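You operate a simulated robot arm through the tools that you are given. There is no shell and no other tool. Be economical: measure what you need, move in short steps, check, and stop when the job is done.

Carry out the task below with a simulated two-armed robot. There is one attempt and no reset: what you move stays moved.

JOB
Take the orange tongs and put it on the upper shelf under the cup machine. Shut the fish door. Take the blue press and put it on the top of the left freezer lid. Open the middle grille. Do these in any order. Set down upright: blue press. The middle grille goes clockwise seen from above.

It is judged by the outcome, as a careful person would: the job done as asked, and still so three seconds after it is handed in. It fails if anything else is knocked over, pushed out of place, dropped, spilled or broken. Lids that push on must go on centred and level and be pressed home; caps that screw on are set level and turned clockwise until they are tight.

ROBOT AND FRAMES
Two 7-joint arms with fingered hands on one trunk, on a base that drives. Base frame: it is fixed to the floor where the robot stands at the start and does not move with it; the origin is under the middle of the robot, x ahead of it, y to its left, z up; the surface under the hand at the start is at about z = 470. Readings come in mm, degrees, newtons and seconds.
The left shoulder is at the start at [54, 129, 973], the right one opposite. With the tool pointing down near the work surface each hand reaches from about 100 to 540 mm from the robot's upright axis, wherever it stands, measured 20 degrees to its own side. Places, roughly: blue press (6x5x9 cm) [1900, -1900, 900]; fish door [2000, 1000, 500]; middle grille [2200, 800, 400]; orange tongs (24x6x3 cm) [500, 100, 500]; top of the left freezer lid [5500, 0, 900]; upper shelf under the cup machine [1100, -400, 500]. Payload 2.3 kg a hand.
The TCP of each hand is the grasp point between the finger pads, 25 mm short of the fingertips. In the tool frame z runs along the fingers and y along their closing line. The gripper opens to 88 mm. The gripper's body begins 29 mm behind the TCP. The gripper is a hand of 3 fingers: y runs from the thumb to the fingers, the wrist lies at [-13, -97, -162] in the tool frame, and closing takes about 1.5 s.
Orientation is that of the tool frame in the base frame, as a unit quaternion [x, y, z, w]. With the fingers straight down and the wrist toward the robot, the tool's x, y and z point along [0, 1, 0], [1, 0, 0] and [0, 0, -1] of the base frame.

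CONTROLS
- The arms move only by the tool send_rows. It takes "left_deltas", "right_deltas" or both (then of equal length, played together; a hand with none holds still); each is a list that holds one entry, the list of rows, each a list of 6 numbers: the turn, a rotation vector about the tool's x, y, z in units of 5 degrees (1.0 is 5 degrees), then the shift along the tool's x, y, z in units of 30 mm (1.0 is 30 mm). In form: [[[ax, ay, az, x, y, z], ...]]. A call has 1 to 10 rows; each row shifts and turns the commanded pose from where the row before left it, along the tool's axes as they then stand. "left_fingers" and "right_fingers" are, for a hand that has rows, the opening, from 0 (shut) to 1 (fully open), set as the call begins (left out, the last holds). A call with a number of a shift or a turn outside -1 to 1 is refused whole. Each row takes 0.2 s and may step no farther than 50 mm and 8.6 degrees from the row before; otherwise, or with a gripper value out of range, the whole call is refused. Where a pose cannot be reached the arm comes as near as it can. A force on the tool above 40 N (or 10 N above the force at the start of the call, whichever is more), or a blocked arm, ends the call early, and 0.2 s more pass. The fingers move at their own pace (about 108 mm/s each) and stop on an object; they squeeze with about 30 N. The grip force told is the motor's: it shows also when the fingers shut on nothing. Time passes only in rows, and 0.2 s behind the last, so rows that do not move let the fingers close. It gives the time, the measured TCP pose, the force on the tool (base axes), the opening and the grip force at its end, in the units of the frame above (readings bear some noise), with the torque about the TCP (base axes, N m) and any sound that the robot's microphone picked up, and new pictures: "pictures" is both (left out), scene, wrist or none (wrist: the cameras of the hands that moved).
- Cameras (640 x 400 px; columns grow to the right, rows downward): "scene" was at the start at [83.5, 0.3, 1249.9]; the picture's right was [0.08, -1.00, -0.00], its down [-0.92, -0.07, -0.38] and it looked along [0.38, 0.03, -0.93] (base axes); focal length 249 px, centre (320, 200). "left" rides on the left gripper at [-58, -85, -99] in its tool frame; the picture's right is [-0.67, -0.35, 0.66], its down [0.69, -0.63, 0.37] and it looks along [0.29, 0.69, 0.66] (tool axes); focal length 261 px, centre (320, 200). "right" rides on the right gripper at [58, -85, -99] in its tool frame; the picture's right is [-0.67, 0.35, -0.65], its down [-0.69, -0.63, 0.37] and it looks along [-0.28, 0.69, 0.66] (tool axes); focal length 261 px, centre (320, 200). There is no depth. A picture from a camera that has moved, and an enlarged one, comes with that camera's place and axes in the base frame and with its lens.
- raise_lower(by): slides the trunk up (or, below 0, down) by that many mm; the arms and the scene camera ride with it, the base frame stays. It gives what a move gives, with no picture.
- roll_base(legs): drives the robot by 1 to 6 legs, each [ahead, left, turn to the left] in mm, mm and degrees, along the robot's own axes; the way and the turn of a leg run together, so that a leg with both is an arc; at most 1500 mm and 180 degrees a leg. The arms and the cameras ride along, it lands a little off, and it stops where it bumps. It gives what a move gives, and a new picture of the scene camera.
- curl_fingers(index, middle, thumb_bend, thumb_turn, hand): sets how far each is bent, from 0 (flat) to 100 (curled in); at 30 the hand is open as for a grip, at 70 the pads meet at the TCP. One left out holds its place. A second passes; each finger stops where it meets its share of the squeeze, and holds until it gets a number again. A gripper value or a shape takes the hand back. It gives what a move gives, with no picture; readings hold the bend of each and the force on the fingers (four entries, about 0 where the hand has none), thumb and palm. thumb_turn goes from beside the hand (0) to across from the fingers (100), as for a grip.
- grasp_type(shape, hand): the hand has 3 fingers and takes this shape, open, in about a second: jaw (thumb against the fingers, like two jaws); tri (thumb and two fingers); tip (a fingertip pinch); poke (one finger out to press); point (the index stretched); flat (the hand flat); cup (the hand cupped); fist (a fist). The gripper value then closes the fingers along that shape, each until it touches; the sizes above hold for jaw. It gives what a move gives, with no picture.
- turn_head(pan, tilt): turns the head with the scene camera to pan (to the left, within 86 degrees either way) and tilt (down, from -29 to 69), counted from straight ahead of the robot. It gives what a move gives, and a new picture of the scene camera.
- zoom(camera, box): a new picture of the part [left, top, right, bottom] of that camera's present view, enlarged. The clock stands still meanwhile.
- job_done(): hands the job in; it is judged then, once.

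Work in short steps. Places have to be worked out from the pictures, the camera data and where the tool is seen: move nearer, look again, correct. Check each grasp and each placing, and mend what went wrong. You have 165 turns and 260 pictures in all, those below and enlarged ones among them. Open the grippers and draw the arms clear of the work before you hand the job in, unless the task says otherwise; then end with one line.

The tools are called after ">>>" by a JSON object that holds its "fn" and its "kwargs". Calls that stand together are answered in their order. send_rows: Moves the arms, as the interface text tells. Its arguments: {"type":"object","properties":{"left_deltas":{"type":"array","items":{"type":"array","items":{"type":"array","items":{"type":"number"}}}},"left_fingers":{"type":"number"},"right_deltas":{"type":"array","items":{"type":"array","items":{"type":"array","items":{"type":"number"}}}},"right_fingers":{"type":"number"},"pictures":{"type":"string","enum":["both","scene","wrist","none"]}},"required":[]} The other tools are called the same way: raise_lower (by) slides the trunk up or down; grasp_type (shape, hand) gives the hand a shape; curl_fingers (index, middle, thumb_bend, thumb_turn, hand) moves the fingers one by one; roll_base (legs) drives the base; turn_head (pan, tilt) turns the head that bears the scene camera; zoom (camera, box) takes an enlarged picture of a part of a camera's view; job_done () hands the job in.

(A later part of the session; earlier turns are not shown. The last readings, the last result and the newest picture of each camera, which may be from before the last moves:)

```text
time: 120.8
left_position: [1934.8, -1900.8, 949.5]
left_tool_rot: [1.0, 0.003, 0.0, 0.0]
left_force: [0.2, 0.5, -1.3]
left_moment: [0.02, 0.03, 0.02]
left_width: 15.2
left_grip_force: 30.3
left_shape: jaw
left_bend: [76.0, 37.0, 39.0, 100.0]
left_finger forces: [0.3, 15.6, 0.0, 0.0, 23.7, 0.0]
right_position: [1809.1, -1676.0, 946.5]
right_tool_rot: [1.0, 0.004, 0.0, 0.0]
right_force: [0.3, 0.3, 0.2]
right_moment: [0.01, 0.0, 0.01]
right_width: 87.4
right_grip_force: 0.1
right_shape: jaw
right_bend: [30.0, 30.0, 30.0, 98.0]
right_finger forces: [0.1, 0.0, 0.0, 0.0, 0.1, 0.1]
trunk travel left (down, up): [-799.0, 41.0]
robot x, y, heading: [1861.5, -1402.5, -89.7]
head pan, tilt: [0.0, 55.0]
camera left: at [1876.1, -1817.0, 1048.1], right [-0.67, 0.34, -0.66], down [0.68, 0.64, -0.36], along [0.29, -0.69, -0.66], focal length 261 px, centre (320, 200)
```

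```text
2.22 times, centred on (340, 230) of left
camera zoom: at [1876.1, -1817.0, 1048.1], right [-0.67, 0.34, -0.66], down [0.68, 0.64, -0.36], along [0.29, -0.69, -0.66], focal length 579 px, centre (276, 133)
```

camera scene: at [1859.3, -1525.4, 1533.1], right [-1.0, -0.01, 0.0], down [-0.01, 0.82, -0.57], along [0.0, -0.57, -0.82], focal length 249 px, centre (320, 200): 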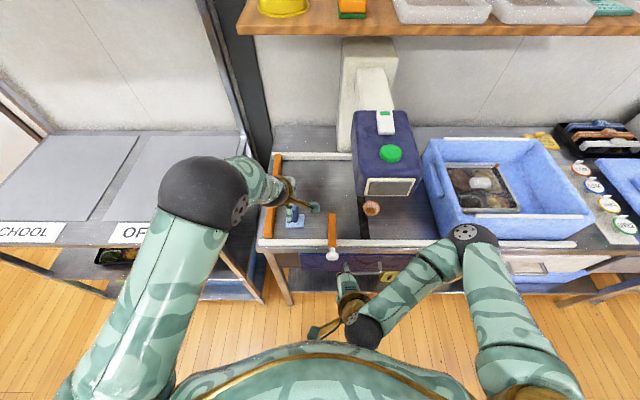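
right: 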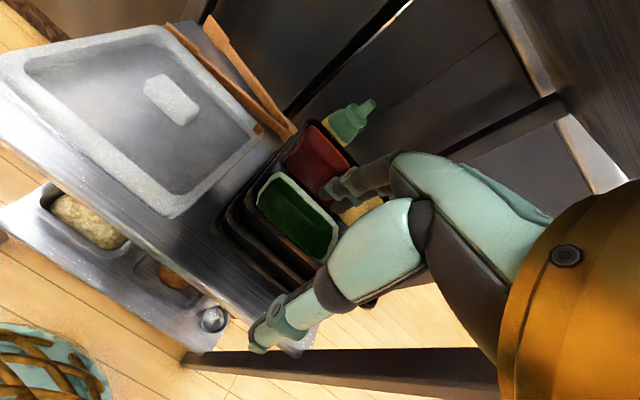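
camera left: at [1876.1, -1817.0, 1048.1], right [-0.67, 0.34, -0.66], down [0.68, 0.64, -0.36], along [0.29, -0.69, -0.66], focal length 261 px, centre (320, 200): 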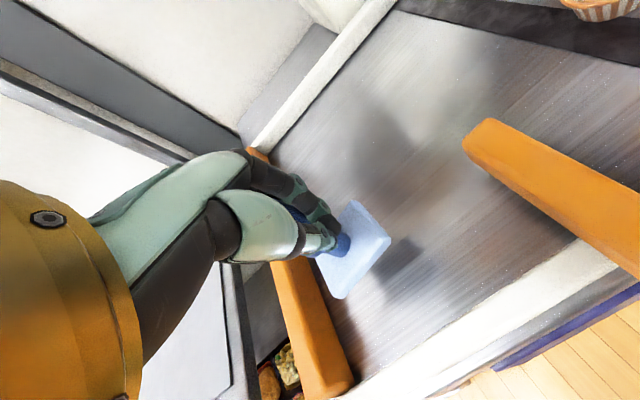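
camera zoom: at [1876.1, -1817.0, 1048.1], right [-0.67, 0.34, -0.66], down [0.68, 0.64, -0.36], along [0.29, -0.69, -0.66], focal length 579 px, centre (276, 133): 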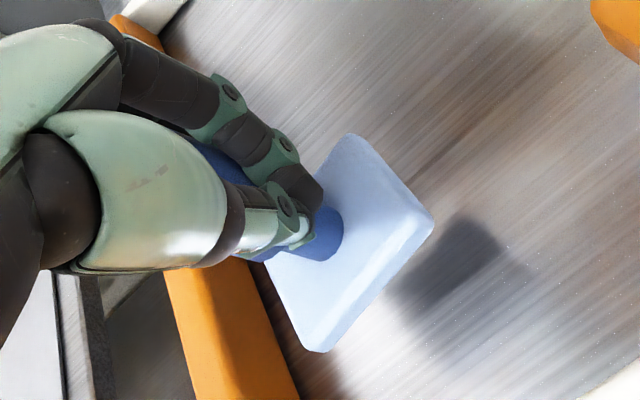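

The handle sits off-centre toward +x in the grip. I set it back down, shift 8 mm and regrip.

>>> {"fn": "send_rows", "kwargs": {"left_deltas": [[[0, 0, 0, 0, 0, 0.9], [0, 0, 0, 0, 0, 0.37], [0, 0, 0, 0, 0, 0]]], "pictures": "none"}}

>>> {"fn": "send_rows", "kwargs": {"left_deltas": [[[0, 0, 0, 0, 0, 0], [0, 0, 0, 0, 0, 0], [0, 0, 0, 0, 0, 0], [0, 0, 0, 0, 0, 0], [0, 0, 0, 0.28, 0, 0], [0, 0, 0, 0, 0, 0]]], "left_fingers": 1, "pictures": "wrist"}}

>>> {"fn": "send_rows", "kwargs": {"left_deltas": [[[0, 0, 0, 0, 0, 0], [0, 0, 0, 0, 0, 0], [0, 0, 0, 0, 0, 0], [0, 0, 0, 0, 0, 0], [0, 0, 0, 0, 0, 0], [0, 0, 0, 0, 0, 0], [0, 0, 0, 0, 0, 0]]], "left_fingers": 0, "pictures": "wrist"}}

```text
time: 121.5
left_position: [1934.5, -1899.6, 910.9]
left_tool_rot: [1.0, 0.003, 0.0, 0.001]
left_force: [-2.1, 0.7, 3.4]
left_moment: [-0.13, -0.01, -0.06]
left_width: 15.1
left_grip_force: 30.0
left_shape: jaw
left_bend: [76.0, 36.0, 39.0, 100.0]
left_finger forces: [2.5, 15.1, 0.1, 0.0, 24.7, 0.1]
right_position: [1809.7, -1674.3, 946.5]
right_tool_rot: [1.0, 0.004, 0.0, 0.001]
right_force: [0.8, -0.4, -0.3]
right_moment: [-0.01, -0.02, -0.02]
right_width: 87.6
right_grip_force: 0.0
right_shape: jaw
right_bend: [30.0, 30.0, 30.0, 98.0]
right_finger forces: [0.1, 0.0, 0.0, 0.0, 0.0, 0.1]
trunk travel left (down, up): [-799.0, 41.0]
robot x, y, heading: [1855.8, -1401.9, -89.9]
head pan, tilt: [0.0, 55.0]
```

```text
time: 123.0
left_position: [1942.7, -1901.5, 910.0]
left_tool_rot: [1.0, 0.004, 0.002, 0.0]
left_force: [-0.5, -0.4, 0.3]
left_moment: [0.01, 0.0, 0.0]
left_width: 87.4
left_grip_force: 0.0
left_shape: jaw
left_bend: [30.0, 30.0, 30.0, 98.0]
left_finger forces: [0.5, 0.0, 0.0, 0.1, 0.0, 0.0]
right_position: [1809.2, -1675.2, 946.9]
right_tool_rot: [1.0, 0.004, 0.0, 0.001]
right_force: [0.8, -0.4, 0.1]
right_moment: [0.03, -0.02, 0.02]
right_width: 88.0
right_grip_force: 0.0
right_shape: jaw
right_bend: [30.0, 30.0, 30.0, 98.0]
right_finger forces: [0.0, 0.0, 0.0, 0.1, 0.1, 0.0]
trunk travel left (down, up): [-799.0, 41.0]
robot x, y, heading: [1862.1, -1403.8, -89.4]
head pan, tilt: [0.0, 55.0]
camera left: at [1884.1, -1815.9, 1009.8], right [-0.67, 0.34, -0.66], down [0.68, 0.63, -0.37], along [0.29, -0.69, -0.66], focal length 261 px, centre (320, 200)
```

left: 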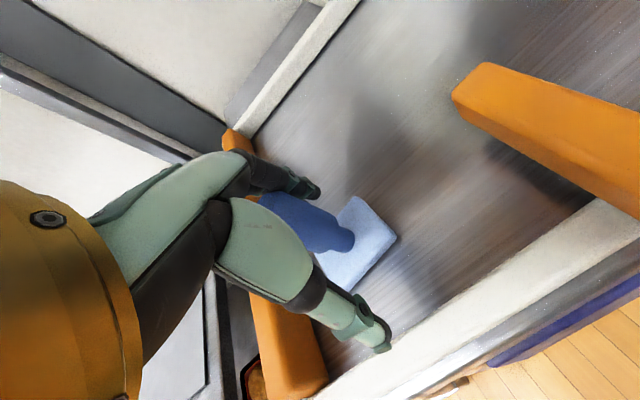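

```text
time: 124.5
left_position: [1942.5, -1901.8, 910.0]
left_tool_rot: [1.0, 0.004, 0.0, 0.0]
left_force: [-0.5, -0.5, 0.5]
left_moment: [0.01, -0.01, 0.02]
left_width: 20.3
left_grip_force: 30.0
left_shape: jaw
left_bend: [73.0, 56.0, 75.0, 100.0]
left_finger forces: [16.5, 10.1, 0.1, 0.0, 26.5, 0.0]
right_position: [1809.4, -1675.7, 946.8]
right_tool_rot: [1.0, 0.004, 0.0, 0.001]
right_force: [0.2, 0.3, 0.6]
right_moment: [0.01, -0.01, -0.01]
right_width: 87.6
right_grip_force: 0.0
right_shape: jaw
right_bend: [30.0, 30.0, 30.0, 98.0]
right_finger forces: [0.0, 0.0, 0.0, 0.1, 0.1, 0.0]
trunk travel left (down, up): [-799.0, 41.0]
robot x, y, heading: [1857.6, -1399.8, -89.5]
head pan, tilt: [0.0, 55.0]
camera left: at [1884.4, -1816.1, 1009.6], right [-0.67, 0.34, -0.66], down [0.68, 0.63, -0.37], along [0.29, -0.69, -0.66], focal length 261 px, centre (320, 200)
```

left: 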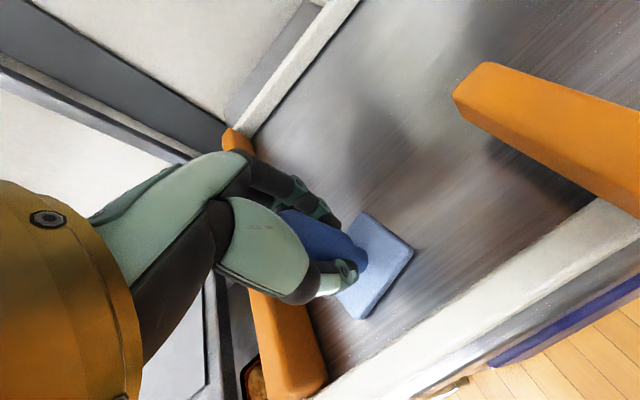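

Now both fingers hold it. Lift 90 mm and check.

>>> {"fn": "send_rows", "kwargs": {"left_deltas": [[[0, 0, 0, 0, 0, -0.5], [0, 0, 0, 0, 0, -0.9], [0, 0, 0, 0, 0, -0.9], [0, 0, 0, 0, 0, -0.7]]], "pictures": "wrist"}}

```text
time: 125.5
left_position: [1942.5, -1900.7, 1001.4]
left_tool_rot: [1.0, 0.003, 0.0, 0.0]
left_force: [0.0, 0.9, -0.1]
left_moment: [0.03, 0.01, 0.02]
left_width: 20.4
left_grip_force: 29.7
left_shape: jaw
left_bend: [73.0, 56.0, 75.0, 100.0]
left_finger forces: [16.7, 10.5, 0.0, 0.0, 26.5, 0.0]
right_position: [1808.8, -1674.5, 947.0]
right_tool_rot: [1.0, 0.004, 0.0, 0.002]
right_force: [0.1, 0.7, -0.3]
right_moment: [0.0, -0.03, -0.02]
right_width: 87.8
right_grip_force: 0.1
right_shape: jaw
right_bend: [30.0, 30.0, 30.0, 98.0]
right_finger forces: [0.0, 0.1, 0.0, 0.1, 0.0, 0.0]
trunk travel left (down, up): [-799.0, 41.0]
robot x, y, heading: [1862.1, -1402.6, -89.4]
head pan, tilt: [0.0, 55.0]
camera left: at [1883.2, -1816.3, 1099.5], right [-0.67, 0.34, -0.66], down [0.68, 0.63, -0.37], along [0.29, -0.69, -0.66], focal length 261 px, centre (320, 200)
```

left: 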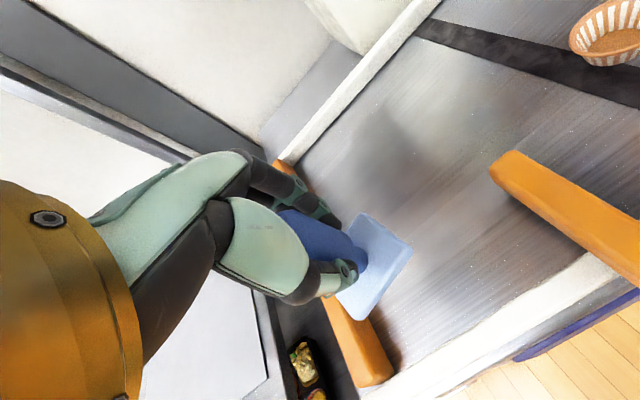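

The press hangs upright. I back away, turn to +x, and drive along the right aisle toward the freezers.

>>> {"fn": "roll_base", "kwargs": {"legs": [[-200, 0, 0], [0, 0, 89.5], [1300, 0, 0]]}}

>>> {"fn": "turn_head", "kwargs": {"pan": 15, "tilt": 25}}

```text
time: 137.1
left_position: [3666.9, -1184.3, 999.4]
left_tool_rot: [0.721, 0.693, 0.0, 0.0]
left_force: [0.3, 0.0, -1.5]
left_moment: [-0.02, -0.01, -0.03]
left_width: 20.0
left_grip_force: 30.2
left_shape: jaw
left_bend: [73.0, 56.0, 75.0, 100.0]
left_finger forces: [16.3, 10.8, 0.0, 0.0, 24.6, 0.0]
right_position: [3435.2, -1304.9, 948.1]
right_tool_rot: [0.721, 0.693, 0.0, 0.001]
right_force: [-0.6, -0.3, 0.1]
right_moment: [0.03, 0.01, -0.01]
right_width: 87.8
right_grip_force: 0.0
right_shape: jaw
right_bend: [30.0, 30.0, 30.0, 98.0]
right_finger forces: [0.0, 0.0, 0.0, 0.0, 0.0, 0.0]
trunk travel left (down, up): [-799.0, 41.0]
robot x, y, heading: [3167.3, -1244.1, -2.5]
head pan, tilt: [0.0, 55.0]
camera scene: at [3285.4, -1246.4, 1533.3], right [-0.04, -1.0, 0.0], down [-0.82, 0.03, -0.57], along [0.57, -0.02, -0.82], focal length 249 px, centre (320, 200)
```

scene: 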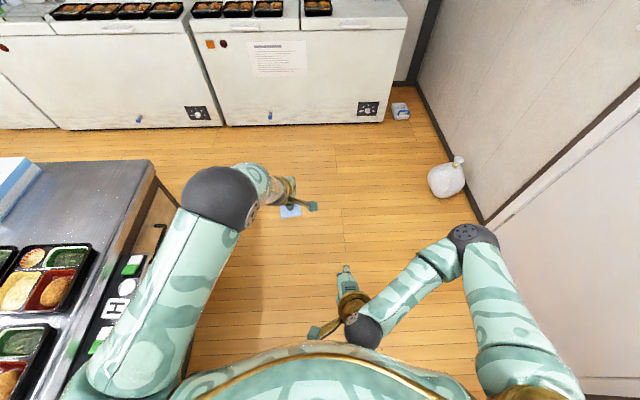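

```text
time: 138.0
left_position: [3668.1, -1184.6, 999.3]
left_tool_rot: [0.722, 0.692, 0.001, 0.0]
left_force: [0.5, -0.2, 0.2]
left_moment: [-0.01, 0.0, -0.03]
left_width: 20.2
left_grip_force: 29.2
left_shape: jaw
left_bend: [73.0, 56.0, 75.0, 100.0]
left_finger forces: [16.2, 10.8, 0.0, 0.1, 24.4, 0.0]
right_position: [3435.1, -1306.3, 947.7]
right_tool_rot: [0.721, 0.693, 0.001, 0.001]
right_force: [-0.1, 0.3, 0.0]
right_moment: [0.0, -0.02, -0.01]
right_width: 87.6
right_grip_force: 0.1
right_shape: jaw
right_bend: [30.0, 30.0, 30.0, 98.0]
right_finger forces: [0.0, 0.0, 0.0, 0.0, 0.1, 0.1]
trunk travel left (down, up): [-799.0, 41.0]
robot x, y, heading: [3165.1, -1240.0, -2.4]
head pan, tilt: [15.0, 25.0]
camera scene: at [3304.0, -1223.4, 1577.1], right [0.22, -0.98, 0.0], down [-0.41, -0.09, -0.91], along [0.88, 0.2, -0.42], focal length 249 px, centre (320, 200)
```

scene: 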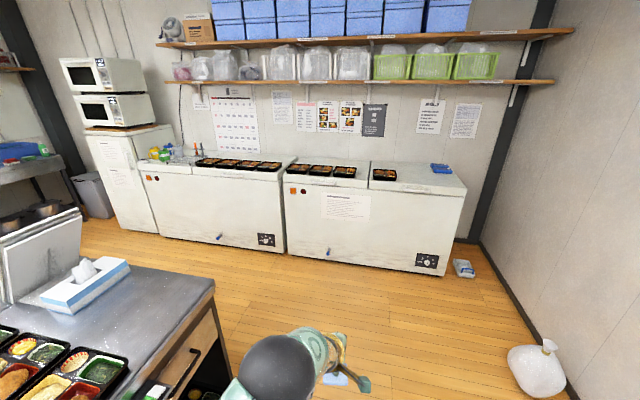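

The left freezer's lid is ahead-left (front edge x≈5235, top ≈850) with bento trays at its back. I drive ahead and sideways to stand before it.

>>> {"fn": "roll_base", "kwargs": {"legs": [[1380, 0, 2.4], [0, 1200, 0]]}}

>>> {"fn": "turn_head", "kwargs": {"pan": 0, "tilt": 40}}

```text
time: 150.5
left_position: [5020.8, 4.4, 1000.2]
left_tool_rot: [0.707, 0.707, 0.001, -0.001]
left_force: [0.2, -0.1, -0.1]
left_moment: [0.0, 0.02, 0.0]
left_width: 20.0
left_grip_force: 30.1
left_shape: jaw
left_bend: [73.0, 56.0, 75.0, 100.0]
left_finger forces: [16.3, 10.8, 0.1, 0.0, 24.4, 0.1]
right_position: [4794.4, -126.0, 946.6]
right_tool_rot: [0.706, 0.708, 0.001, 0.001]
right_force: [-0.2, -0.5, -0.3]
right_moment: [-0.02, 0.0, 0.02]
right_width: 87.5
right_grip_force: 0.0
right_shape: jaw
right_bend: [30.0, 30.0, 30.0, 98.0]
right_finger forces: [0.0, 0.0, 0.1, 0.1, 0.0, 0.0]
trunk travel left (down, up): [-799.0, 41.0]
robot x, y, heading: [4519.6, -74.8, 0.1]
head pan, tilt: [15.0, 25.0]
camera scene: at [4659.7, -50.1, 1577.2], right [0.26, -0.97, 0.0], down [-0.41, -0.11, -0.91], along [0.87, 0.24, -0.42], focal length 249 px, centre (320, 200)
```

scene: 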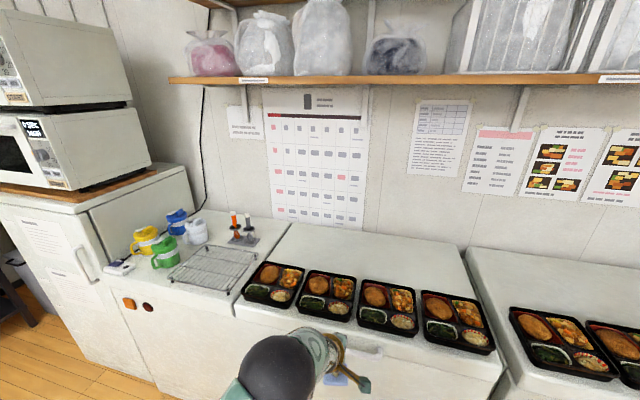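

```text
time: 151.3
left_position: [5020.3, 5.6, 1000.0]
left_tool_rot: [0.706, 0.708, 0.0, 0.0]
left_force: [-1.0, -0.8, -0.6]
left_moment: [-0.03, 0.01, -0.02]
left_width: 20.0
left_grip_force: 30.4
left_shape: jaw
left_bend: [73.0, 56.0, 75.0, 100.0]
left_finger forces: [16.2, 10.8, 0.0, 0.1, 24.6, 0.1]
right_position: [4793.4, -125.4, 947.0]
right_tool_rot: [0.706, 0.709, 0.0, 0.0]
right_force: [-0.4, 0.4, 0.5]
right_moment: [0.01, 0.01, 0.02]
right_width: 87.5
right_grip_force: 0.0
right_shape: jaw
right_bend: [30.0, 30.0, 30.0, 98.0]
right_finger forces: [0.1, 0.0, 0.0, 0.0, 0.0, 0.0]
trunk travel left (down, up): [-799.0, 41.0]
robot x, y, heading: [4520.3, -71.4, 0.2]
head pan, tilt: [0.0, 40.0]
camera scene: at [4655.7, -72.9, 1554.0], right [0.0, -1.0, 0.0], down [-0.64, 0.0, -0.77], along [0.77, 0.0, -0.64], focal length 249 px, centre (320, 200)
```

scene: 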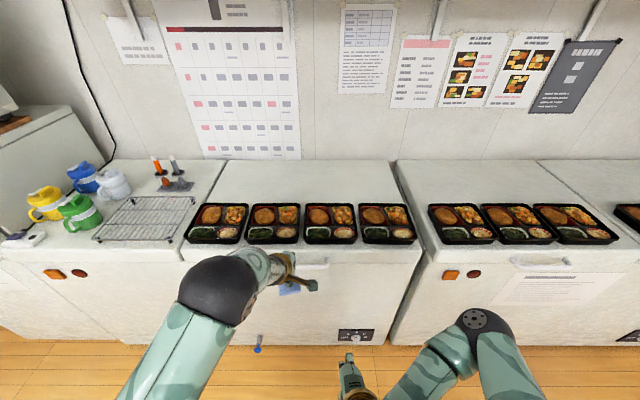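

The target lid is the one carrying four trays (centre ≈(5500,0)); free space is behind the trays (x≈5480–5840, top z≈850). I drive 400 mm closer with the press held above the trays.

>>> {"fn": "roll_base", "kwargs": {"legs": [[400, 0, 0]]}}

>>> {"fn": "send_rows", "kwargs": {"left_deltas": [[[0, 0, 0, 0, 0.9, 0], [0, 0, 0, 0, 0.9, 0], [0, 0, 0, 0, 0.9, 0]]]}}

```text
time: 153.8
left_position: [5419.0, 9.5, 1000.9]
left_tool_rot: [0.705, 0.71, 0.001, 0.001]
left_force: [-0.8, -0.6, -0.4]
left_moment: [-0.01, 0.02, -0.04]
left_width: 20.3
left_grip_force: 30.3
left_shape: jaw
left_bend: [73.0, 56.0, 75.0, 100.0]
left_finger forces: [16.3, 10.9, 0.0, 0.1, 24.7, 0.0]
right_position: [5191.4, -122.3, 948.7]
right_tool_rot: [0.704, 0.71, 0.001, 0.001]
right_force: [0.1, -0.2, 0.5]
right_moment: [0.02, -0.01, 0.03]
right_width: 87.7
right_grip_force: 0.0
right_shape: jaw
right_bend: [30.0, 30.0, 30.0, 98.0]
right_finger forces: [0.0, 0.1, 0.0, 0.1, 0.0, 0.0]
trunk travel left (down, up): [-799.0, 41.0]
robot x, y, heading: [4917.9, -72.7, 0.4]
head pan, tilt: [0.0, 40.0]
camera scene: at [5053.0, -70.9, 1554.1], right [0.01, -1.0, 0.0], down [-0.64, 0.0, -0.77], along [0.77, 0.0, -0.64], focal length 249 px, centre (320, 200)
```

scene: 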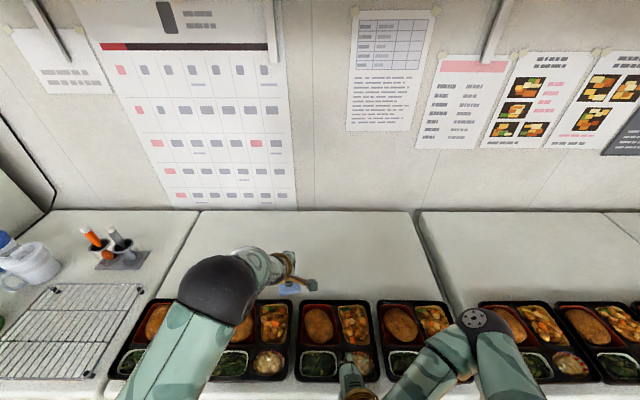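

```text
time: 154.6
left_position: [5501.2, 10.1, 998.7]
left_tool_rot: [0.705, 0.71, -0.001, -0.001]
left_force: [0.2, 0.9, 0.7]
left_moment: [-0.05, 0.05, -0.01]
left_width: 19.8
left_grip_force: 30.2
left_shape: jaw
left_bend: [73.0, 56.0, 75.0, 100.0]
left_finger forces: [16.2, 11.0, 0.1, 0.0, 24.6, 0.0]
right_position: [5194.3, -121.4, 946.3]
right_tool_rot: [0.704, 0.71, -0.001, 0.001]
right_force: [-0.1, 0.5, -0.4]
right_moment: [0.0, 0.01, -0.03]
right_width: 87.7
right_grip_force: 0.0
right_shape: jaw
right_bend: [30.0, 30.0, 30.0, 98.0]
right_finger forces: [0.0, 0.0, 0.1, 0.1, 0.0, 0.0]
trunk travel left (down, up): [-799.0, 41.0]
robot x, y, heading: [4918.6, -70.0, 0.1]
head pan, tilt: [0.0, 40.0]
camera scene: at [5056.8, -70.3, 1553.8], right [0.01, -1.0, 0.0], down [-0.64, 0.0, -0.77], along [0.77, 0.0, -0.64], focal length 249 px, centre (320, 200)
camera left: at [5416.8, -48.4, 1097.7], right [-0.35, -0.67, -0.65], down [-0.64, 0.68, -0.36], along [0.69, 0.29, -0.66], focal length 261 px, centre (320, 200)
```

scene: 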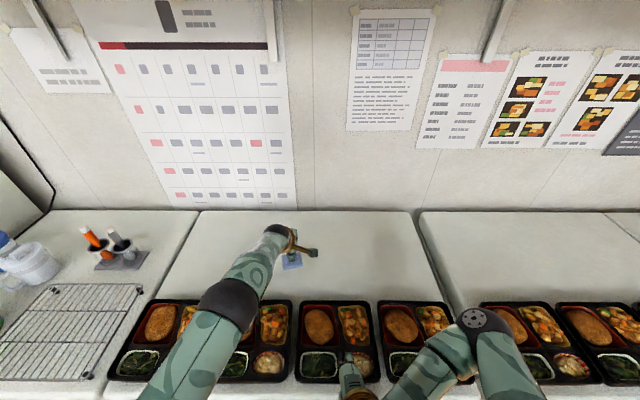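
left: 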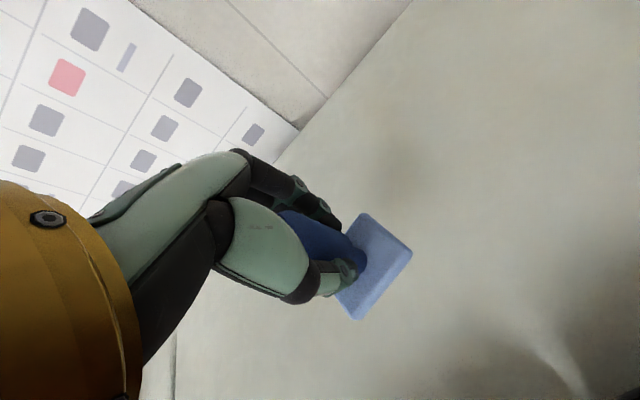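

Clear space behind the trays. I lower the press 70 mm, then finely.

>>> {"fn": "send_rows", "kwargs": {"left_deltas": [[[0, 0, 0, 0, 0.2, 0.8], [0, 0, 0, 0, 0.2, 0.8], [0, 0, 0, 0, 0, 0.6]]]}}

```text
time: 155.3
left_position: [5488.4, 4.0, 935.6]
left_tool_rot: [0.706, 0.708, 0.008, 0.009]
left_force: [11.8, 3.1, 36.4]
left_moment: [0.14, -0.67, 0.05]
left_width: 23.5
left_grip_force: 30.5
left_shape: jaw
left_bend: [74.0, 51.0, 79.0, 100.0]
left_finger forces: [18.9, 18.5, 0.0, 0.0, 26.2, 0.0]
left hand out of reach, approached as far as the arm can: row 2, 3
right_position: [5190.0, -122.9, 949.4]
right_tool_rot: [0.704, 0.71, 0.003, 0.003]
right_force: [-1.5, -0.1, 0.7]
right_moment: [-0.01, 0.0, 0.03]
right_width: 88.0
right_grip_force: 0.1
right_shape: jaw
right_bend: [30.0, 30.0, 30.0, 98.0]
right_finger forces: [0.0, 0.0, 0.0, 0.0, 0.1, 0.0]
trunk travel left (down, up): [-799.0, 41.0]
robot x, y, heading: [4920.1, -70.4, 0.3]
head pan, tilt: [0.0, 40.0]
camera scene: at [5047.1, -71.2, 1555.5], right [0.01, -1.0, 0.0], down [-0.64, 0.0, -0.77], along [0.77, 0.0, -0.64], focal length 249 px, centre (320, 200)
camera left: at [5402.1, -54.1, 1032.4], right [-0.33, -0.67, -0.66], down [-0.62, 0.68, -0.38], along [0.71, 0.29, -0.64], focal length 261 px, centre (320, 200)
```

scene: 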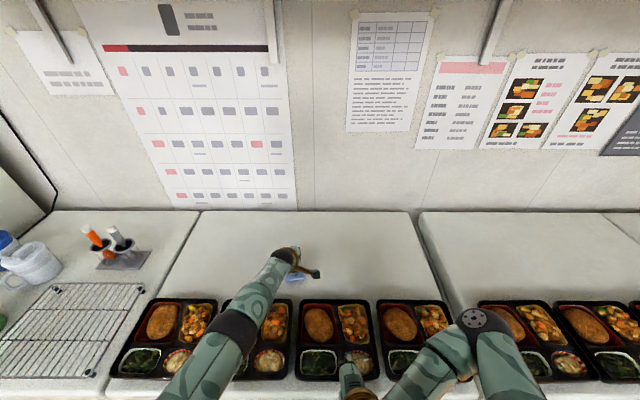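
left: 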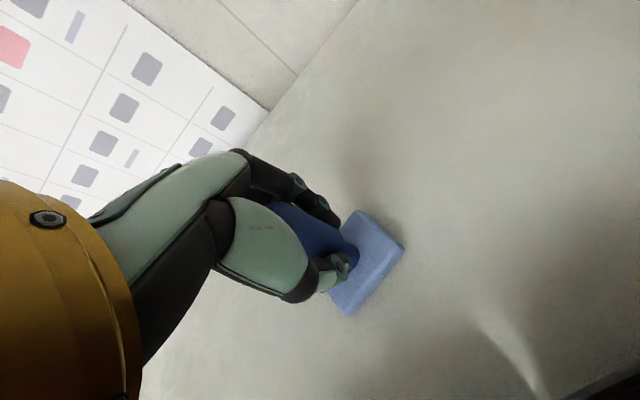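

Contact at TCP z≈936 — the lid is at ≈884. I ease up a few mm to relieve the force.

>>> {"fn": "send_rows", "kwargs": {"left_deltas": [[[0, 0, 0, 0, 0, -0.4], [0, 0, 0, 0, 0, -0.4], [0, 0, 0, 0, 0, -0.2], [0, 0, 0, 0, 0, 0]]], "pictures": "wrist"}}

```text
time: 156.3
left_position: [5488.3, 3.3, 956.0]
left_tool_rot: [0.705, 0.709, 0.001, -0.001]
left_force: [-0.2, -0.2, -1.2]
left_moment: [0.0, 0.03, 0.01]
left_width: 20.9
left_grip_force: 30.1
left_shape: jaw
left_bend: [74.0, 54.0, 77.0, 100.0]
left_finger forces: [16.5, 12.8, 0.0, 0.1, 26.7, 0.1]
right_position: [5193.9, -123.8, 947.0]
right_tool_rot: [0.703, 0.711, -0.001, -0.001]
right_force: [0.1, 0.5, -0.1]
right_moment: [0.01, 0.0, -0.01]
right_width: 87.9
right_grip_force: 0.0
right_shape: jaw
right_bend: [30.0, 30.0, 30.0, 98.0]
right_finger forces: [0.0, 0.0, 0.0, 0.0, 0.1, 0.0]
trunk travel left (down, up): [-799.0, 41.0]
robot x, y, heading: [4919.3, -74.1, 0.4]
head pan, tilt: [0.0, 40.0]
camera left: at [5404.9, -55.1, 1056.3], right [-0.35, -0.67, -0.66], down [-0.63, 0.68, -0.36], along [0.69, 0.29, -0.66], focal length 261 px, centre (320, 200)
```

left: 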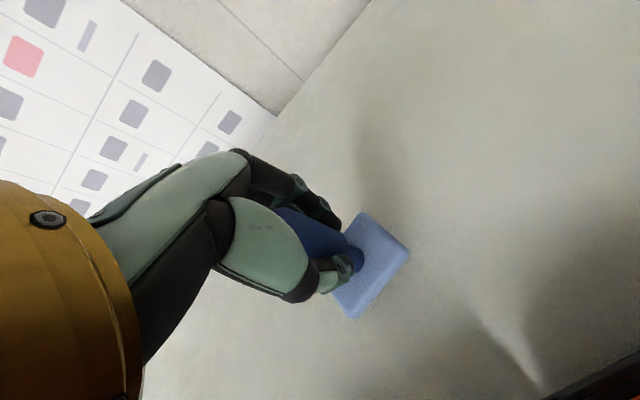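

Now lower in small steps to soft contact.

>>> {"fn": "send_rows", "kwargs": {"left_deltas": [[[0, 0, 0, 0, 0, 0.15], [0, 0, 0, 0, 0, 0.15], [0, 0, 0, 0, 0, 0.15], [0, 0, 0, 0, 0, 0]]], "pictures": "none"}}

```text
time: 157.3
left_position: [5488.4, 4.6, 943.5]
left_tool_rot: [0.704, 0.71, 0.0, 0.0]
left_force: [-0.5, 0.1, -0.4]
left_moment: [0.0, 0.03, 0.01]
left_width: 20.7
left_grip_force: 29.9
left_shape: jaw
left_bend: [74.0, 54.0, 77.0, 100.0]
left_finger forces: [16.5, 12.9, 0.0, 0.0, 26.6, 0.0]
right_position: [5194.2, -122.3, 947.0]
right_tool_rot: [0.704, 0.71, 0.001, 0.0]
right_force: [0.2, 0.3, 0.0]
right_moment: [0.03, 0.03, -0.01]
right_width: 87.7
right_grip_force: 0.1
right_shape: jaw
right_bend: [30.0, 30.0, 30.0, 98.0]
right_finger forces: [0.1, 0.0, 0.0, 0.1, 0.1, 0.0]
trunk travel left (down, up): [-799.0, 41.0]
robot x, y, heading: [4919.1, -73.7, 0.4]
head pan, tilt: [0.0, 40.0]
```

>>> {"fn": "send_rows", "kwargs": {"left_deltas": [[[0, 0, 0, 0, 0, 0.12], [0, 0, 0, 0, 0, 0.1], [0, 0, 0, 0, 0, 0]]], "pictures": "none"}}

```text
time: 158.2
left_position: [5487.2, 4.1, 938.2]
left_tool_rot: [0.705, 0.709, 0.0, 0.001]
left_force: [0.2, -0.8, 3.5]
left_moment: [0.0, -0.1, -0.01]
left_width: 20.8
left_grip_force: 30.5
left_shape: jaw
left_bend: [74.0, 54.0, 77.0, 100.0]
left_finger forces: [16.8, 13.4, 0.0, 0.1, 26.9, 0.1]
right_position: [5192.2, -122.3, 947.3]
right_tool_rot: [0.704, 0.71, 0.001, 0.001]
right_force: [-1.0, 0.1, 0.3]
right_moment: [0.03, 0.01, 0.03]
right_width: 87.5
right_grip_force: 0.2
right_shape: jaw
right_bend: [30.0, 30.0, 30.0, 98.0]
right_finger forces: [0.1, 0.0, 0.0, 0.0, 0.1, 0.1]
trunk travel left (down, up): [-799.0, 41.0]
robot x, y, heading: [4920.8, -73.3, 0.2]
head pan, tilt: [0.0, 40.0]
```

Soft contact at 3.5 N. Open the hand and look.

>>> {"fn": "send_rows", "kwargs": {"left_deltas": [[[0, 0, 0, 0, 0, 0.05], [0, 0, 0, 0, 0, 0], [0, 0, 0, 0, 0, 0], [0, 0, 0, 0, 0, 0], [0, 0, 0, 0, 0, 0], [0, 0, 0, 0, 0, 0]]], "left_fingers": 1, "pictures": "wrist"}}

```text
time: 159.6
left_position: [5488.2, 5.0, 936.3]
left_tool_rot: [0.706, 0.709, 0.0, 0.0]
left_force: [-0.1, 0.1, -0.2]
left_moment: [-0.01, 0.0, 0.0]
left_width: 87.6
left_grip_force: 0.0
left_shape: jaw
left_bend: [30.0, 30.0, 30.0, 98.0]
left_finger forces: [0.1, 0.0, 0.0, 0.0, 0.0, 0.0]
right_position: [5193.3, -122.2, 947.7]
right_tool_rot: [0.704, 0.71, 0.0, 0.001]
right_force: [0.4, 0.0, -0.7]
right_moment: [-0.01, -0.01, -0.04]
right_width: 87.7
right_grip_force: 0.1
right_shape: jaw
right_bend: [30.0, 30.0, 30.0, 98.0]
right_finger forces: [0.0, 0.1, 0.1, 0.0, 0.0, 0.0]
trunk travel left (down, up): [-799.0, 41.0]
robot x, y, heading: [4917.3, -70.0, 0.3]
head pan, tilt: [0.0, 40.0]
camera left: at [5403.4, -53.9, 1034.5], right [-0.34, -0.67, -0.66], down [-0.63, 0.68, -0.37], along [0.69, 0.29, -0.66], focal length 261 px, centre (320, 200)
```

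left: 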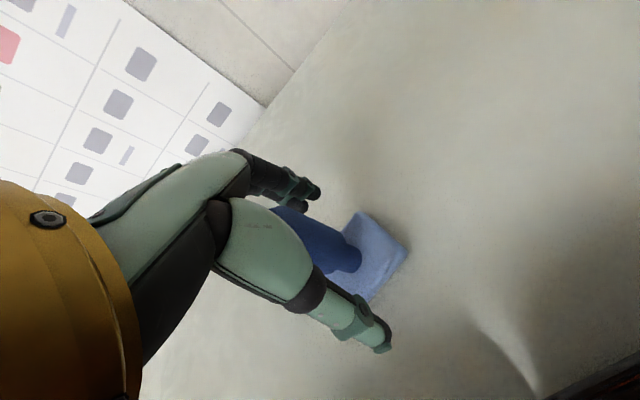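

Press stands on the lid. Raise the hand straight up 110 mm, then draw it back.

>>> {"fn": "send_rows", "kwargs": {"left_deltas": [[[0, 0, 0, 0, 0, -0.9], [0, 0, 0, 0, 0, -0.9], [0, 0, 0, 0, 0, -0.9], [0, 0, 0, 0, 0, -0.9], [0, 0, 0, 0, -0.9, 0], [0, 0, 0, 0, -0.9, 0], [0, 0, 0, 0, -0.9, 0], [0, 0, 0, 0, -0.9, 0]]], "pictures": "scene"}}

```text
time: 161.3
left_position: [5378.0, 9.4, 1039.6]
left_tool_rot: [0.701, 0.713, -0.005, -0.002]
left_force: [0.3, -0.1, -0.6]
left_moment: [0.0, -0.01, 0.02]
left_width: 87.7
left_grip_force: 0.1
left_shape: jaw
left_bend: [30.0, 30.0, 30.0, 98.0]
left_finger forces: [0.0, 0.0, 0.1, 0.0, 0.1, 0.1]
right_position: [5194.5, -122.9, 948.8]
right_tool_rot: [0.704, 0.71, 0.001, 0.001]
right_force: [-1.5, -0.2, 0.4]
right_moment: [-0.01, 0.0, 0.02]
right_width: 87.7
right_grip_force: 0.1
right_shape: jaw
right_bend: [30.0, 30.0, 30.0, 98.0]
right_finger forces: [0.0, 0.0, 0.0, 0.0, 0.0, 0.0]
trunk travel left (down, up): [-799.0, 41.0]
robot x, y, heading: [4921.7, -73.7, 0.2]
head pan, tilt: [0.0, 40.0]
camera scene: at [5054.0, -70.7, 1554.0], right [0.01, -1.0, 0.0], down [-0.64, 0.0, -0.77], along [0.77, 0.0, -0.64], focal length 249 px, centre (320, 200)
```

scene: 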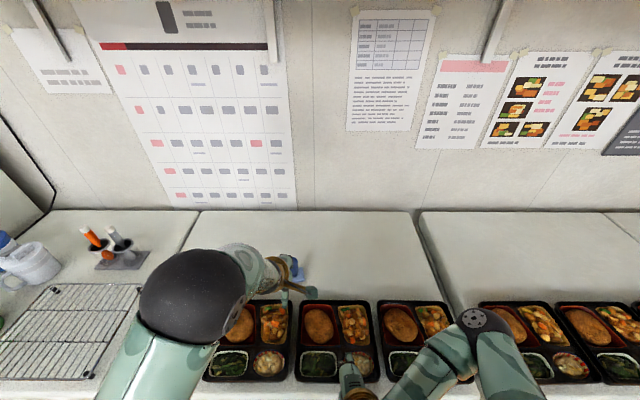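

The press stands upright behind the trays. I back off, verify, and go round to the left aisle of the central table.

>>> {"fn": "roll_base", "kwargs": {"legs": [[-420, 0, 0]]}}

>>> {"fn": "zoom", "kwargs": {"camera": "scene", "box": [200, 130, 440, 280]}}

>>> {"fn": "turn_head", "kwargs": {"pan": 80, "tilt": 25}}

```text
time: 163.9
left_position: [4963.8, 3.6, 1043.2]
left_tool_rot: [0.702, 0.712, -0.004, 0.003]
left_force: [0.9, -0.3, 0.1]
left_moment: [-0.01, 0.0, 0.0]
left_width: 87.5
left_grip_force: 0.2
left_shape: jaw
left_bend: [30.0, 30.0, 30.0, 98.0]
left_finger forces: [0.1, 0.0, 0.0, 0.0, 0.0, 0.0]
right_position: [4774.9, -125.5, 947.4]
right_tool_rot: [0.706, 0.708, 0.0, -0.001]
right_force: [0.1, 0.0, -0.8]
right_moment: [0.03, 0.01, -0.02]
right_width: 87.6
right_grip_force: 0.0
right_shape: jaw
right_bend: [30.0, 30.0, 30.0, 98.0]
right_finger forces: [0.1, 0.0, 0.0, 0.1, 0.0, 0.0]
trunk travel left (down, up): [-799.0, 41.0]
robot x, y, heading: [4498.4, -74.6, 0.1]
head pan, tilt: [0.0, 40.0]
camera scene: at [4638.0, -73.1, 1553.7], right [0.0, -1.0, 0.0], down [-0.64, 0.0, -0.76], along [0.76, 0.0, -0.64], focal length 249 px, centre (320, 200)
```

scene: 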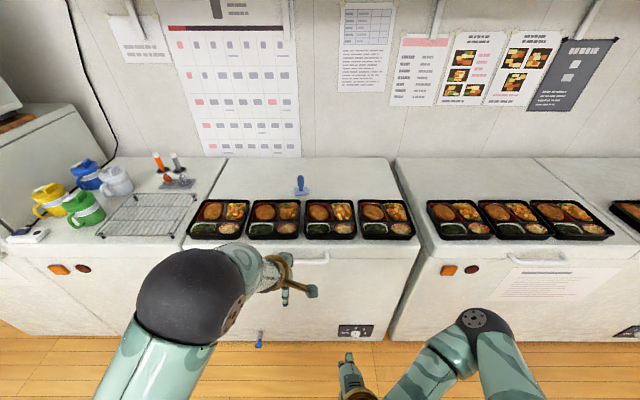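

```text
2.67 times, centred on (320, 205) of scene
camera zoom: at [4638.0, -73.1, 1553.7], right [0.0, -1.0, 0.0], down [-0.64, 0.0, -0.76], along [0.76, 0.0, -0.64], focal length 665 px, centre (320, 187)
```

zoom: 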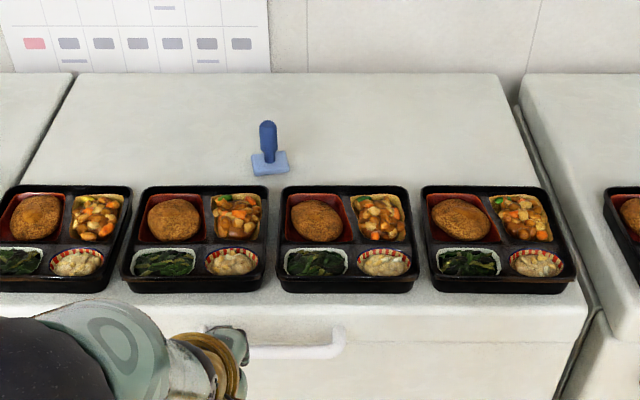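

```text
time: 165.5
left_position: [4964.0, 4.8, 1044.0]
left_tool_rot: [0.7, 0.714, -0.005, 0.006]
left_force: [0.0, 0.4, 0.0]
left_moment: [0.01, -0.03, -0.01]
left_width: 87.5
left_grip_force: 0.1
left_shape: jaw
left_bend: [30.0, 30.0, 30.0, 98.0]
left_finger forces: [0.0, 0.0, 0.1, 0.0, 0.0, 0.0]
right_position: [4774.8, -126.5, 947.2]
right_tool_rot: [0.706, 0.708, 0.001, 0.001]
right_force: [-0.5, 0.3, 0.1]
right_moment: [0.01, 0.02, -0.02]
right_width: 87.7
right_grip_force: 0.2
right_shape: jaw
right_bend: [30.0, 30.0, 30.0, 98.0]
right_finger forces: [0.0, 0.0, 0.0, 0.0, 0.0, 0.0]
trunk travel left (down, up): [-799.0, 41.0]
robot x, y, heading: [4501.2, -76.9, -0.1]
head pan, tilt: [80.0, 25.0]
camera scene: at [4566.7, 17.4, 1577.3], right [0.99, -0.17, 0.0], down [-0.07, -0.42, -0.91], along [0.16, 0.89, -0.42], focal length 249 px, centre (320, 200)
```

scene: 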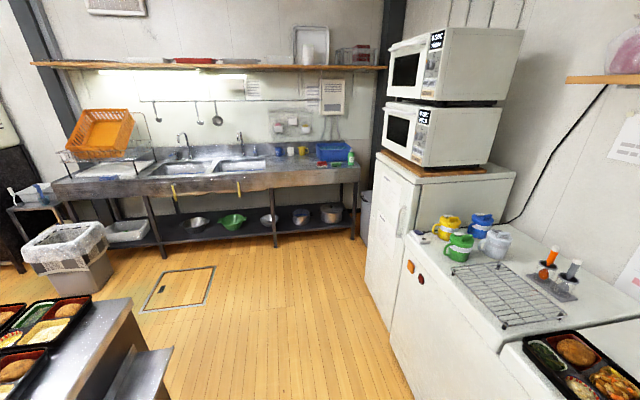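

Press is upright on the lid. I move to the left aisle and look at the doors on the table's left side.

>>> {"fn": "roll_base", "kwargs": {"legs": [[0, 1480, 0], [0, 0, -90]]}}

>>> {"fn": "turn_head", "kwargs": {"pan": -65, "tilt": 28}}

```text
time: 176.8
left_position: [4572.2, 979.2, 1044.4]
left_tool_rot: [1.0, -0.002, -0.007, 0.0]
left_force: [-0.4, 0.1, 0.1]
left_moment: [-0.01, 0.03, -0.01]
left_width: 87.6
left_grip_force: 0.1
left_shape: jaw
left_bend: [30.0, 30.0, 30.0, 98.0]
left_finger forces: [0.0, 0.0, 0.0, 0.1, 0.1, 0.0]
right_position: [4444.6, 1171.6, 947.1]
right_tool_rot: [1.0, -0.009, 0.0, 0.001]
right_force: [0.9, -0.2, 0.1]
right_moment: [-0.01, 0.02, 0.01]
right_width: 87.9
right_grip_force: 0.0
right_shape: jaw
right_bend: [30.0, 30.0, 30.0, 98.0]
right_finger forces: [0.0, 0.1, 0.0, 0.0, 0.1, 0.0]
trunk travel left (down, up): [-799.0, 41.0]
robot x, y, heading: [4503.7, 1439.7, -91.3]
head pan, tilt: [80.0, 25.0]
camera scene: at [4590.5, 1375.0, 1577.3], right [-0.19, -0.98, 0.0], down [-0.41, 0.08, -0.91], along [0.89, -0.17, -0.42], focal length 249 px, centre (320, 200)
```

scene: 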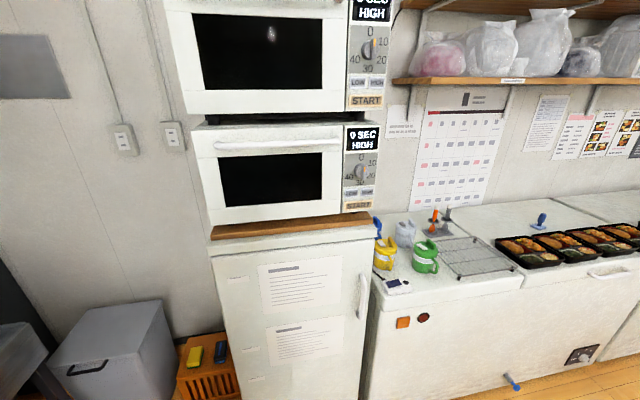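

```text
time: 179.1
left_position: [4572.2, 979.1, 1045.0]
left_tool_rot: [1.0, -0.001, -0.009, -0.001]
left_force: [-0.1, -0.3, -0.3]
left_moment: [0.02, 0.01, 0.02]
left_width: 87.7
left_grip_force: 0.0
left_shape: jaw
left_bend: [30.0, 30.0, 30.0, 98.0]
left_finger forces: [0.1, 0.0, 0.0, 0.1, 0.0, 0.0]
right_position: [4444.0, 1170.4, 948.2]
right_tool_rot: [1.0, -0.009, 0.0, 0.001]
right_force: [0.3, 0.5, -0.1]
right_moment: [0.0, 0.02, 0.01]
right_width: 87.7
right_grip_force: 0.1
right_shape: jaw
right_bend: [30.0, 30.0, 30.0, 98.0]
right_finger forces: [0.0, 0.0, 0.0, 0.0, 0.0, 0.0]
trunk travel left (down, up): [-799.0, 41.0]
robot x, y, heading: [4499.5, 1443.0, -91.0]
head pan, tilt: [-65.0, 28.0]
camera scene: at [4416.5, 1355.8, 1572.5], right [-0.41, 0.91, 0.0], down [0.43, 0.19, -0.88], along [-0.81, -0.36, -0.47], focal length 249 px, centre (320, 200)
```

scene: 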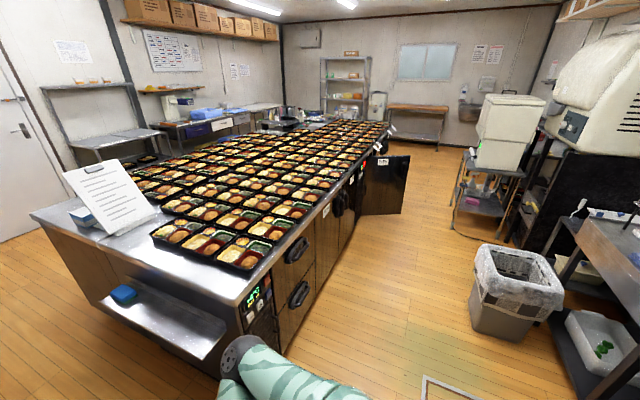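

An open dark door (fish door) protrudes into the aisle around x≈2000. I pull the left hand in, strafe along the aisle and lower the view.

>>> {"fn": "send_rows", "kwargs": {"left_deltas": [[[0, 0, 0, 0, -0.9, 0.5], [0, 0, 0, 0, -0.9, 0.5], [0, 0, 0, 0, -0.9, 0.5], [0, 0, 0, 0, -0.9, 0.5], [0, 0, 0, 0, -0.9, 0.5], [0, 0, 0, 0, -0.9, 0.5]]], "pictures": "none"}}

>>> {"fn": "roll_base", "kwargs": {"legs": [[0, -1450, 0]]}}

>>> {"fn": "raise_lower", "kwargs": {"by": -350}}

>>> {"fn": "turn_head", "kwargs": {"pan": -50, "tilt": 25}}

```text
time: 180.5
left_position: [4571.3, 1143.4, 954.9]
left_tool_rot: [1.0, -0.002, -0.007, 0.0]
left_force: [0.1, -0.8, 0.6]
left_moment: [0.02, 0.0, 0.02]
left_width: 87.4
left_grip_force: 0.1
left_shape: jaw
left_bend: [30.0, 30.0, 30.0, 98.0]
left_finger forces: [0.0, 0.0, 0.0, 0.1, 0.0, 0.0]
right_position: [4444.5, 1170.7, 948.1]
right_tool_rot: [1.0, -0.009, 0.0, 0.001]
right_force: [0.6, -0.8, -0.2]
right_moment: [0.04, 0.02, 0.01]
right_width: 87.7
right_grip_force: 0.1
right_shape: jaw
right_bend: [30.0, 30.0, 30.0, 98.0]
right_finger forces: [0.1, 0.0, 0.0, 0.0, 0.0, 0.1]
trunk travel left (down, up): [-799.0, 41.0]
robot x, y, heading: [4499.8, 1439.6, -91.1]
head pan, tilt: [-65.0, 28.0]
```

```text
time: 187.7
left_position: [3117.0, 1168.7, 953.6]
left_tool_rot: [1.0, 0.001, -0.008, -0.001]
left_force: [-0.4, 0.6, 0.3]
left_moment: [0.02, -0.03, 0.0]
left_width: 87.7
left_grip_force: 0.1
left_shape: jaw
left_bend: [30.0, 30.0, 30.0, 98.0]
left_finger forces: [0.1, 0.0, 0.1, 0.1, 0.1, 0.0]
right_position: [2990.3, 1196.4, 947.5]
right_tool_rot: [1.0, -0.007, 0.0, 0.001]
right_force: [0.6, 0.6, 0.2]
right_moment: [0.02, 0.01, 0.01]
right_width: 87.9
right_grip_force: 0.1
right_shape: jaw
right_bend: [30.0, 30.0, 30.0, 98.0]
right_finger forces: [0.1, 0.1, 0.0, 0.0, 0.1, 0.1]
trunk travel left (down, up): [-799.0, 41.0]
robot x, y, heading: [3047.0, 1466.8, -90.9]
head pan, tilt: [-65.0, 28.0]
camera scene: at [2961.5, 1381.0, 1572.5], right [-0.41, 0.91, 0.0], down [0.43, 0.19, -0.88], along [-0.81, -0.36, -0.47], focal length 249 px, centre (320, 200)
```

scene: 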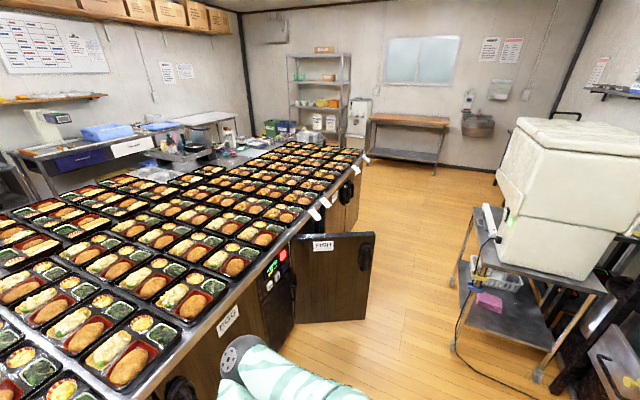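

```text
time: 191.2
left_position: [3115.6, 1168.9, 607.4]
left_tool_rot: [1.0, 0.001, -0.008, -0.001]
left_force: [-0.3, -0.2, -0.4]
left_moment: [0.0, -0.01, 0.01]
left_width: 87.5
left_grip_force: 0.1
left_shape: jaw
left_bend: [30.0, 30.0, 30.0, 98.0]
left_finger forces: [0.1, 0.1, 0.0, 0.1, 0.1, 0.0]
right_position: [2991.5, 1195.7, 596.3]
right_tool_rot: [1.0, -0.007, 0.0, 0.001]
right_force: [0.2, -0.3, 0.5]
right_moment: [-0.03, 0.02, 0.0]
right_width: 87.7
right_grip_force: 0.1
right_shape: jaw
right_bend: [30.0, 30.0, 30.0, 98.0]
right_finger forces: [0.1, 0.0, 0.0, 0.0, 0.0, 0.0]
trunk travel left (down, up): [-449.0, 391.0]
robot x, y, heading: [3042.8, 1469.5, -90.8]
head pan, tilt: [-65.0, 28.0]
```

```text
time: 191.9
left_position: [3116.4, 1168.0, 605.0]
left_tool_rot: [1.0, 0.0, -0.007, -0.001]
left_force: [-0.7, -0.2, 0.6]
left_moment: [-0.02, 0.02, 0.0]
left_width: 87.4
left_grip_force: 0.1
left_shape: jaw
left_bend: [30.0, 30.0, 30.0, 98.0]
left_finger forces: [0.0, 0.1, 0.1, 0.1, 0.0, 0.0]
right_position: [2989.4, 1196.6, 596.8]
right_tool_rot: [1.0, -0.007, -0.001, 0.001]
right_force: [-0.3, -0.8, -0.9]
right_moment: [-0.02, -0.02, -0.03]
right_width: 87.5
right_grip_force: 0.0
right_shape: jaw
right_bend: [30.0, 30.0, 30.0, 98.0]
right_finger forces: [0.1, 0.1, 0.0, 0.0, 0.1, 0.0]
trunk travel left (down, up): [-449.0, 391.0]
robot x, y, heading: [3044.4, 1467.7, -91.0]
head pan, tilt: [-50.0, 25.0]
camera scene: at [2972.6, 1360.3, 1227.2], right [-0.63, 0.78, 0.0], down [0.33, 0.27, -0.91], along [-0.7, -0.57, -0.42], focal length 249 px, centre (320, 200)
```

scene: 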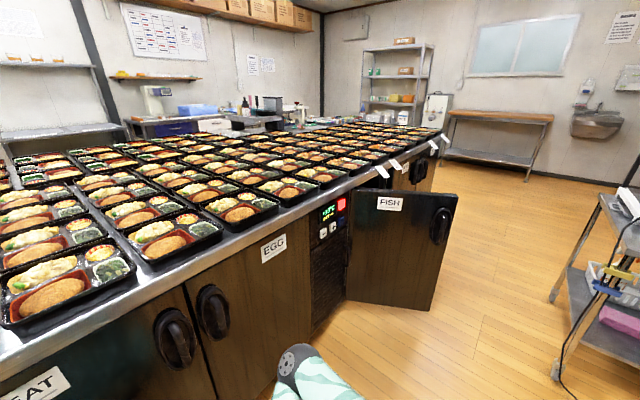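

The FISH door is hinged near (2085,830), its free edge near (1830,1210); pushing its outer face toward (-x,-y) shuts it. I make a left fist and move to push it with heading ≈-118°.

>>> {"fn": "grasp_type", "kwargs": {"hand": "left", "shape": "fist"}}

>>> {"fn": "roll_base", "kwargs": {"legs": [[0, -850, 0], [0, 0, -27], [20, -190, 0]]}}

>>> {"fn": "turn_head", "kwargs": {"pan": 0, "tilt": 45}}

```text
time: 192.8
left_position: [3115.2, 1167.9, 605.7]
left_tool_rot: [1.0, 0.001, -0.007, -0.001]
left_force: [0.5, -0.2, -0.1]
left_moment: [0.02, 0.03, -0.03]
left_width: 0.0
left_grip_force: 0.0
left_shape: fist
left_bend: [100.0, 100.0, 86.0, 85.0]
left_finger forces: [0.0, 0.0, 0.0, 0.1, 0.1, 0.1]
right_position: [2990.0, 1196.4, 598.4]
right_tool_rot: [1.0, -0.007, 0.0, 0.001]
right_force: [0.3, -0.1, -0.1]
right_moment: [-0.02, -0.02, -0.02]
right_width: 87.5
right_grip_force: 0.2
right_shape: jaw
right_bend: [30.0, 30.0, 30.0, 98.0]
right_finger forces: [0.0, 0.0, 0.0, 0.0, 0.0, 0.0]
trunk travel left (down, up): [-449.0, 391.0]
robot x, y, heading: [3047.3, 1471.4, -90.8]
head pan, tilt: [-50.0, 25.0]
```

```text
time: 199.9
left_position: [1943.9, 1252.9, 605.0]
left_tool_rot: [0.972, -0.235, -0.007, -0.003]
left_force: [0.4, 0.4, 0.2]
left_moment: [-0.03, 0.02, 0.02]
left_width: 0.0
left_grip_force: 0.0
left_shape: fist
left_bend: [100.0, 100.0, 86.0, 85.0]
left_finger forces: [0.0, 0.0, 0.0, 0.0, 0.1, 0.0]
right_position: [1843.4, 1337.1, 597.9]
right_tool_rot: [0.97, -0.243, -0.001, 0.001]
right_force: [-0.2, 1.1, -0.1]
right_moment: [0.02, -0.01, -0.04]
right_width: 87.7
right_grip_force: 0.1
right_shape: jaw
right_bend: [30.0, 30.0, 30.0, 98.0]
right_finger forces: [0.0, 0.1, 0.0, 0.1, 0.1, 0.1]
trunk travel left (down, up): [-449.0, 391.0]
robot x, y, heading: [2019.7, 1552.6, -118.2]
head pan, tilt: [-50.0, 25.0]
camera scene: at [1903.3, 1489.3, 1227.2], right [-0.2, 0.98, 0.0], down [0.41, 0.09, -0.91], along [-0.89, -0.19, -0.42], focal length 249 px, centre (320, 200)
```

scene: 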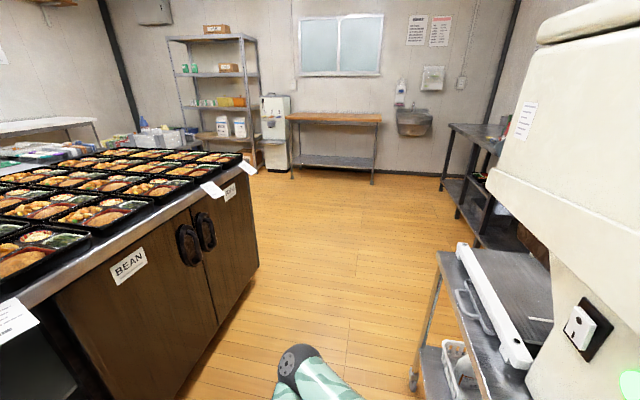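

```text
time: 201.1
left_position: [1944.0, 1252.6, 605.7]
left_tool_rot: [0.972, -0.236, -0.008, -0.002]
left_force: [0.2, -0.4, -0.5]
left_moment: [0.0, 0.0, 0.02]
left_width: 0.0
left_grip_force: 0.0
left_shape: fist
left_bend: [100.0, 100.0, 86.0, 85.0]
left_finger forces: [0.1, 0.0, 0.0, 0.0, 0.0, 0.0]
right_position: [1843.8, 1335.5, 597.3]
right_tool_rot: [0.97, -0.243, 0.001, 0.001]
right_force: [-0.2, -0.8, 0.6]
right_moment: [0.0, 0.0, -0.01]
right_width: 87.6
right_grip_force: 0.0
right_shape: jaw
right_bend: [30.0, 30.0, 30.0, 98.0]
right_finger forces: [0.0, 0.0, 0.0, 0.0, 0.1, 0.0]
trunk travel left (down, up): [-449.0, 391.0]
robot x, y, heading: [2022.2, 1553.0, -118.3]
head pan, tilt: [0.0, 45.0]
camera scene: at [1955.3, 1436.4, 1196.7], right [-0.88, 0.47, 0.0], down [0.33, 0.62, -0.71], along [-0.33, -0.62, -0.71], focal length 249 px, centre (320, 200)
```

scene: 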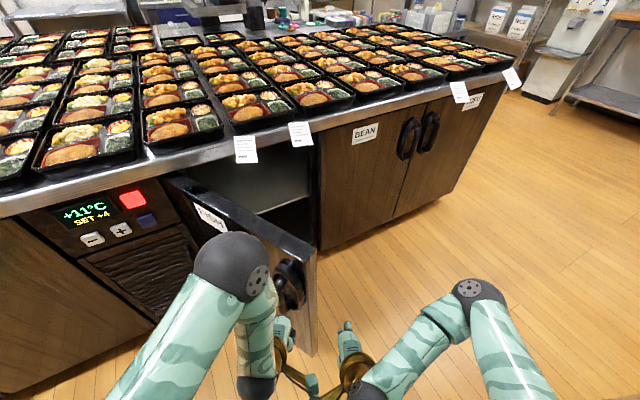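

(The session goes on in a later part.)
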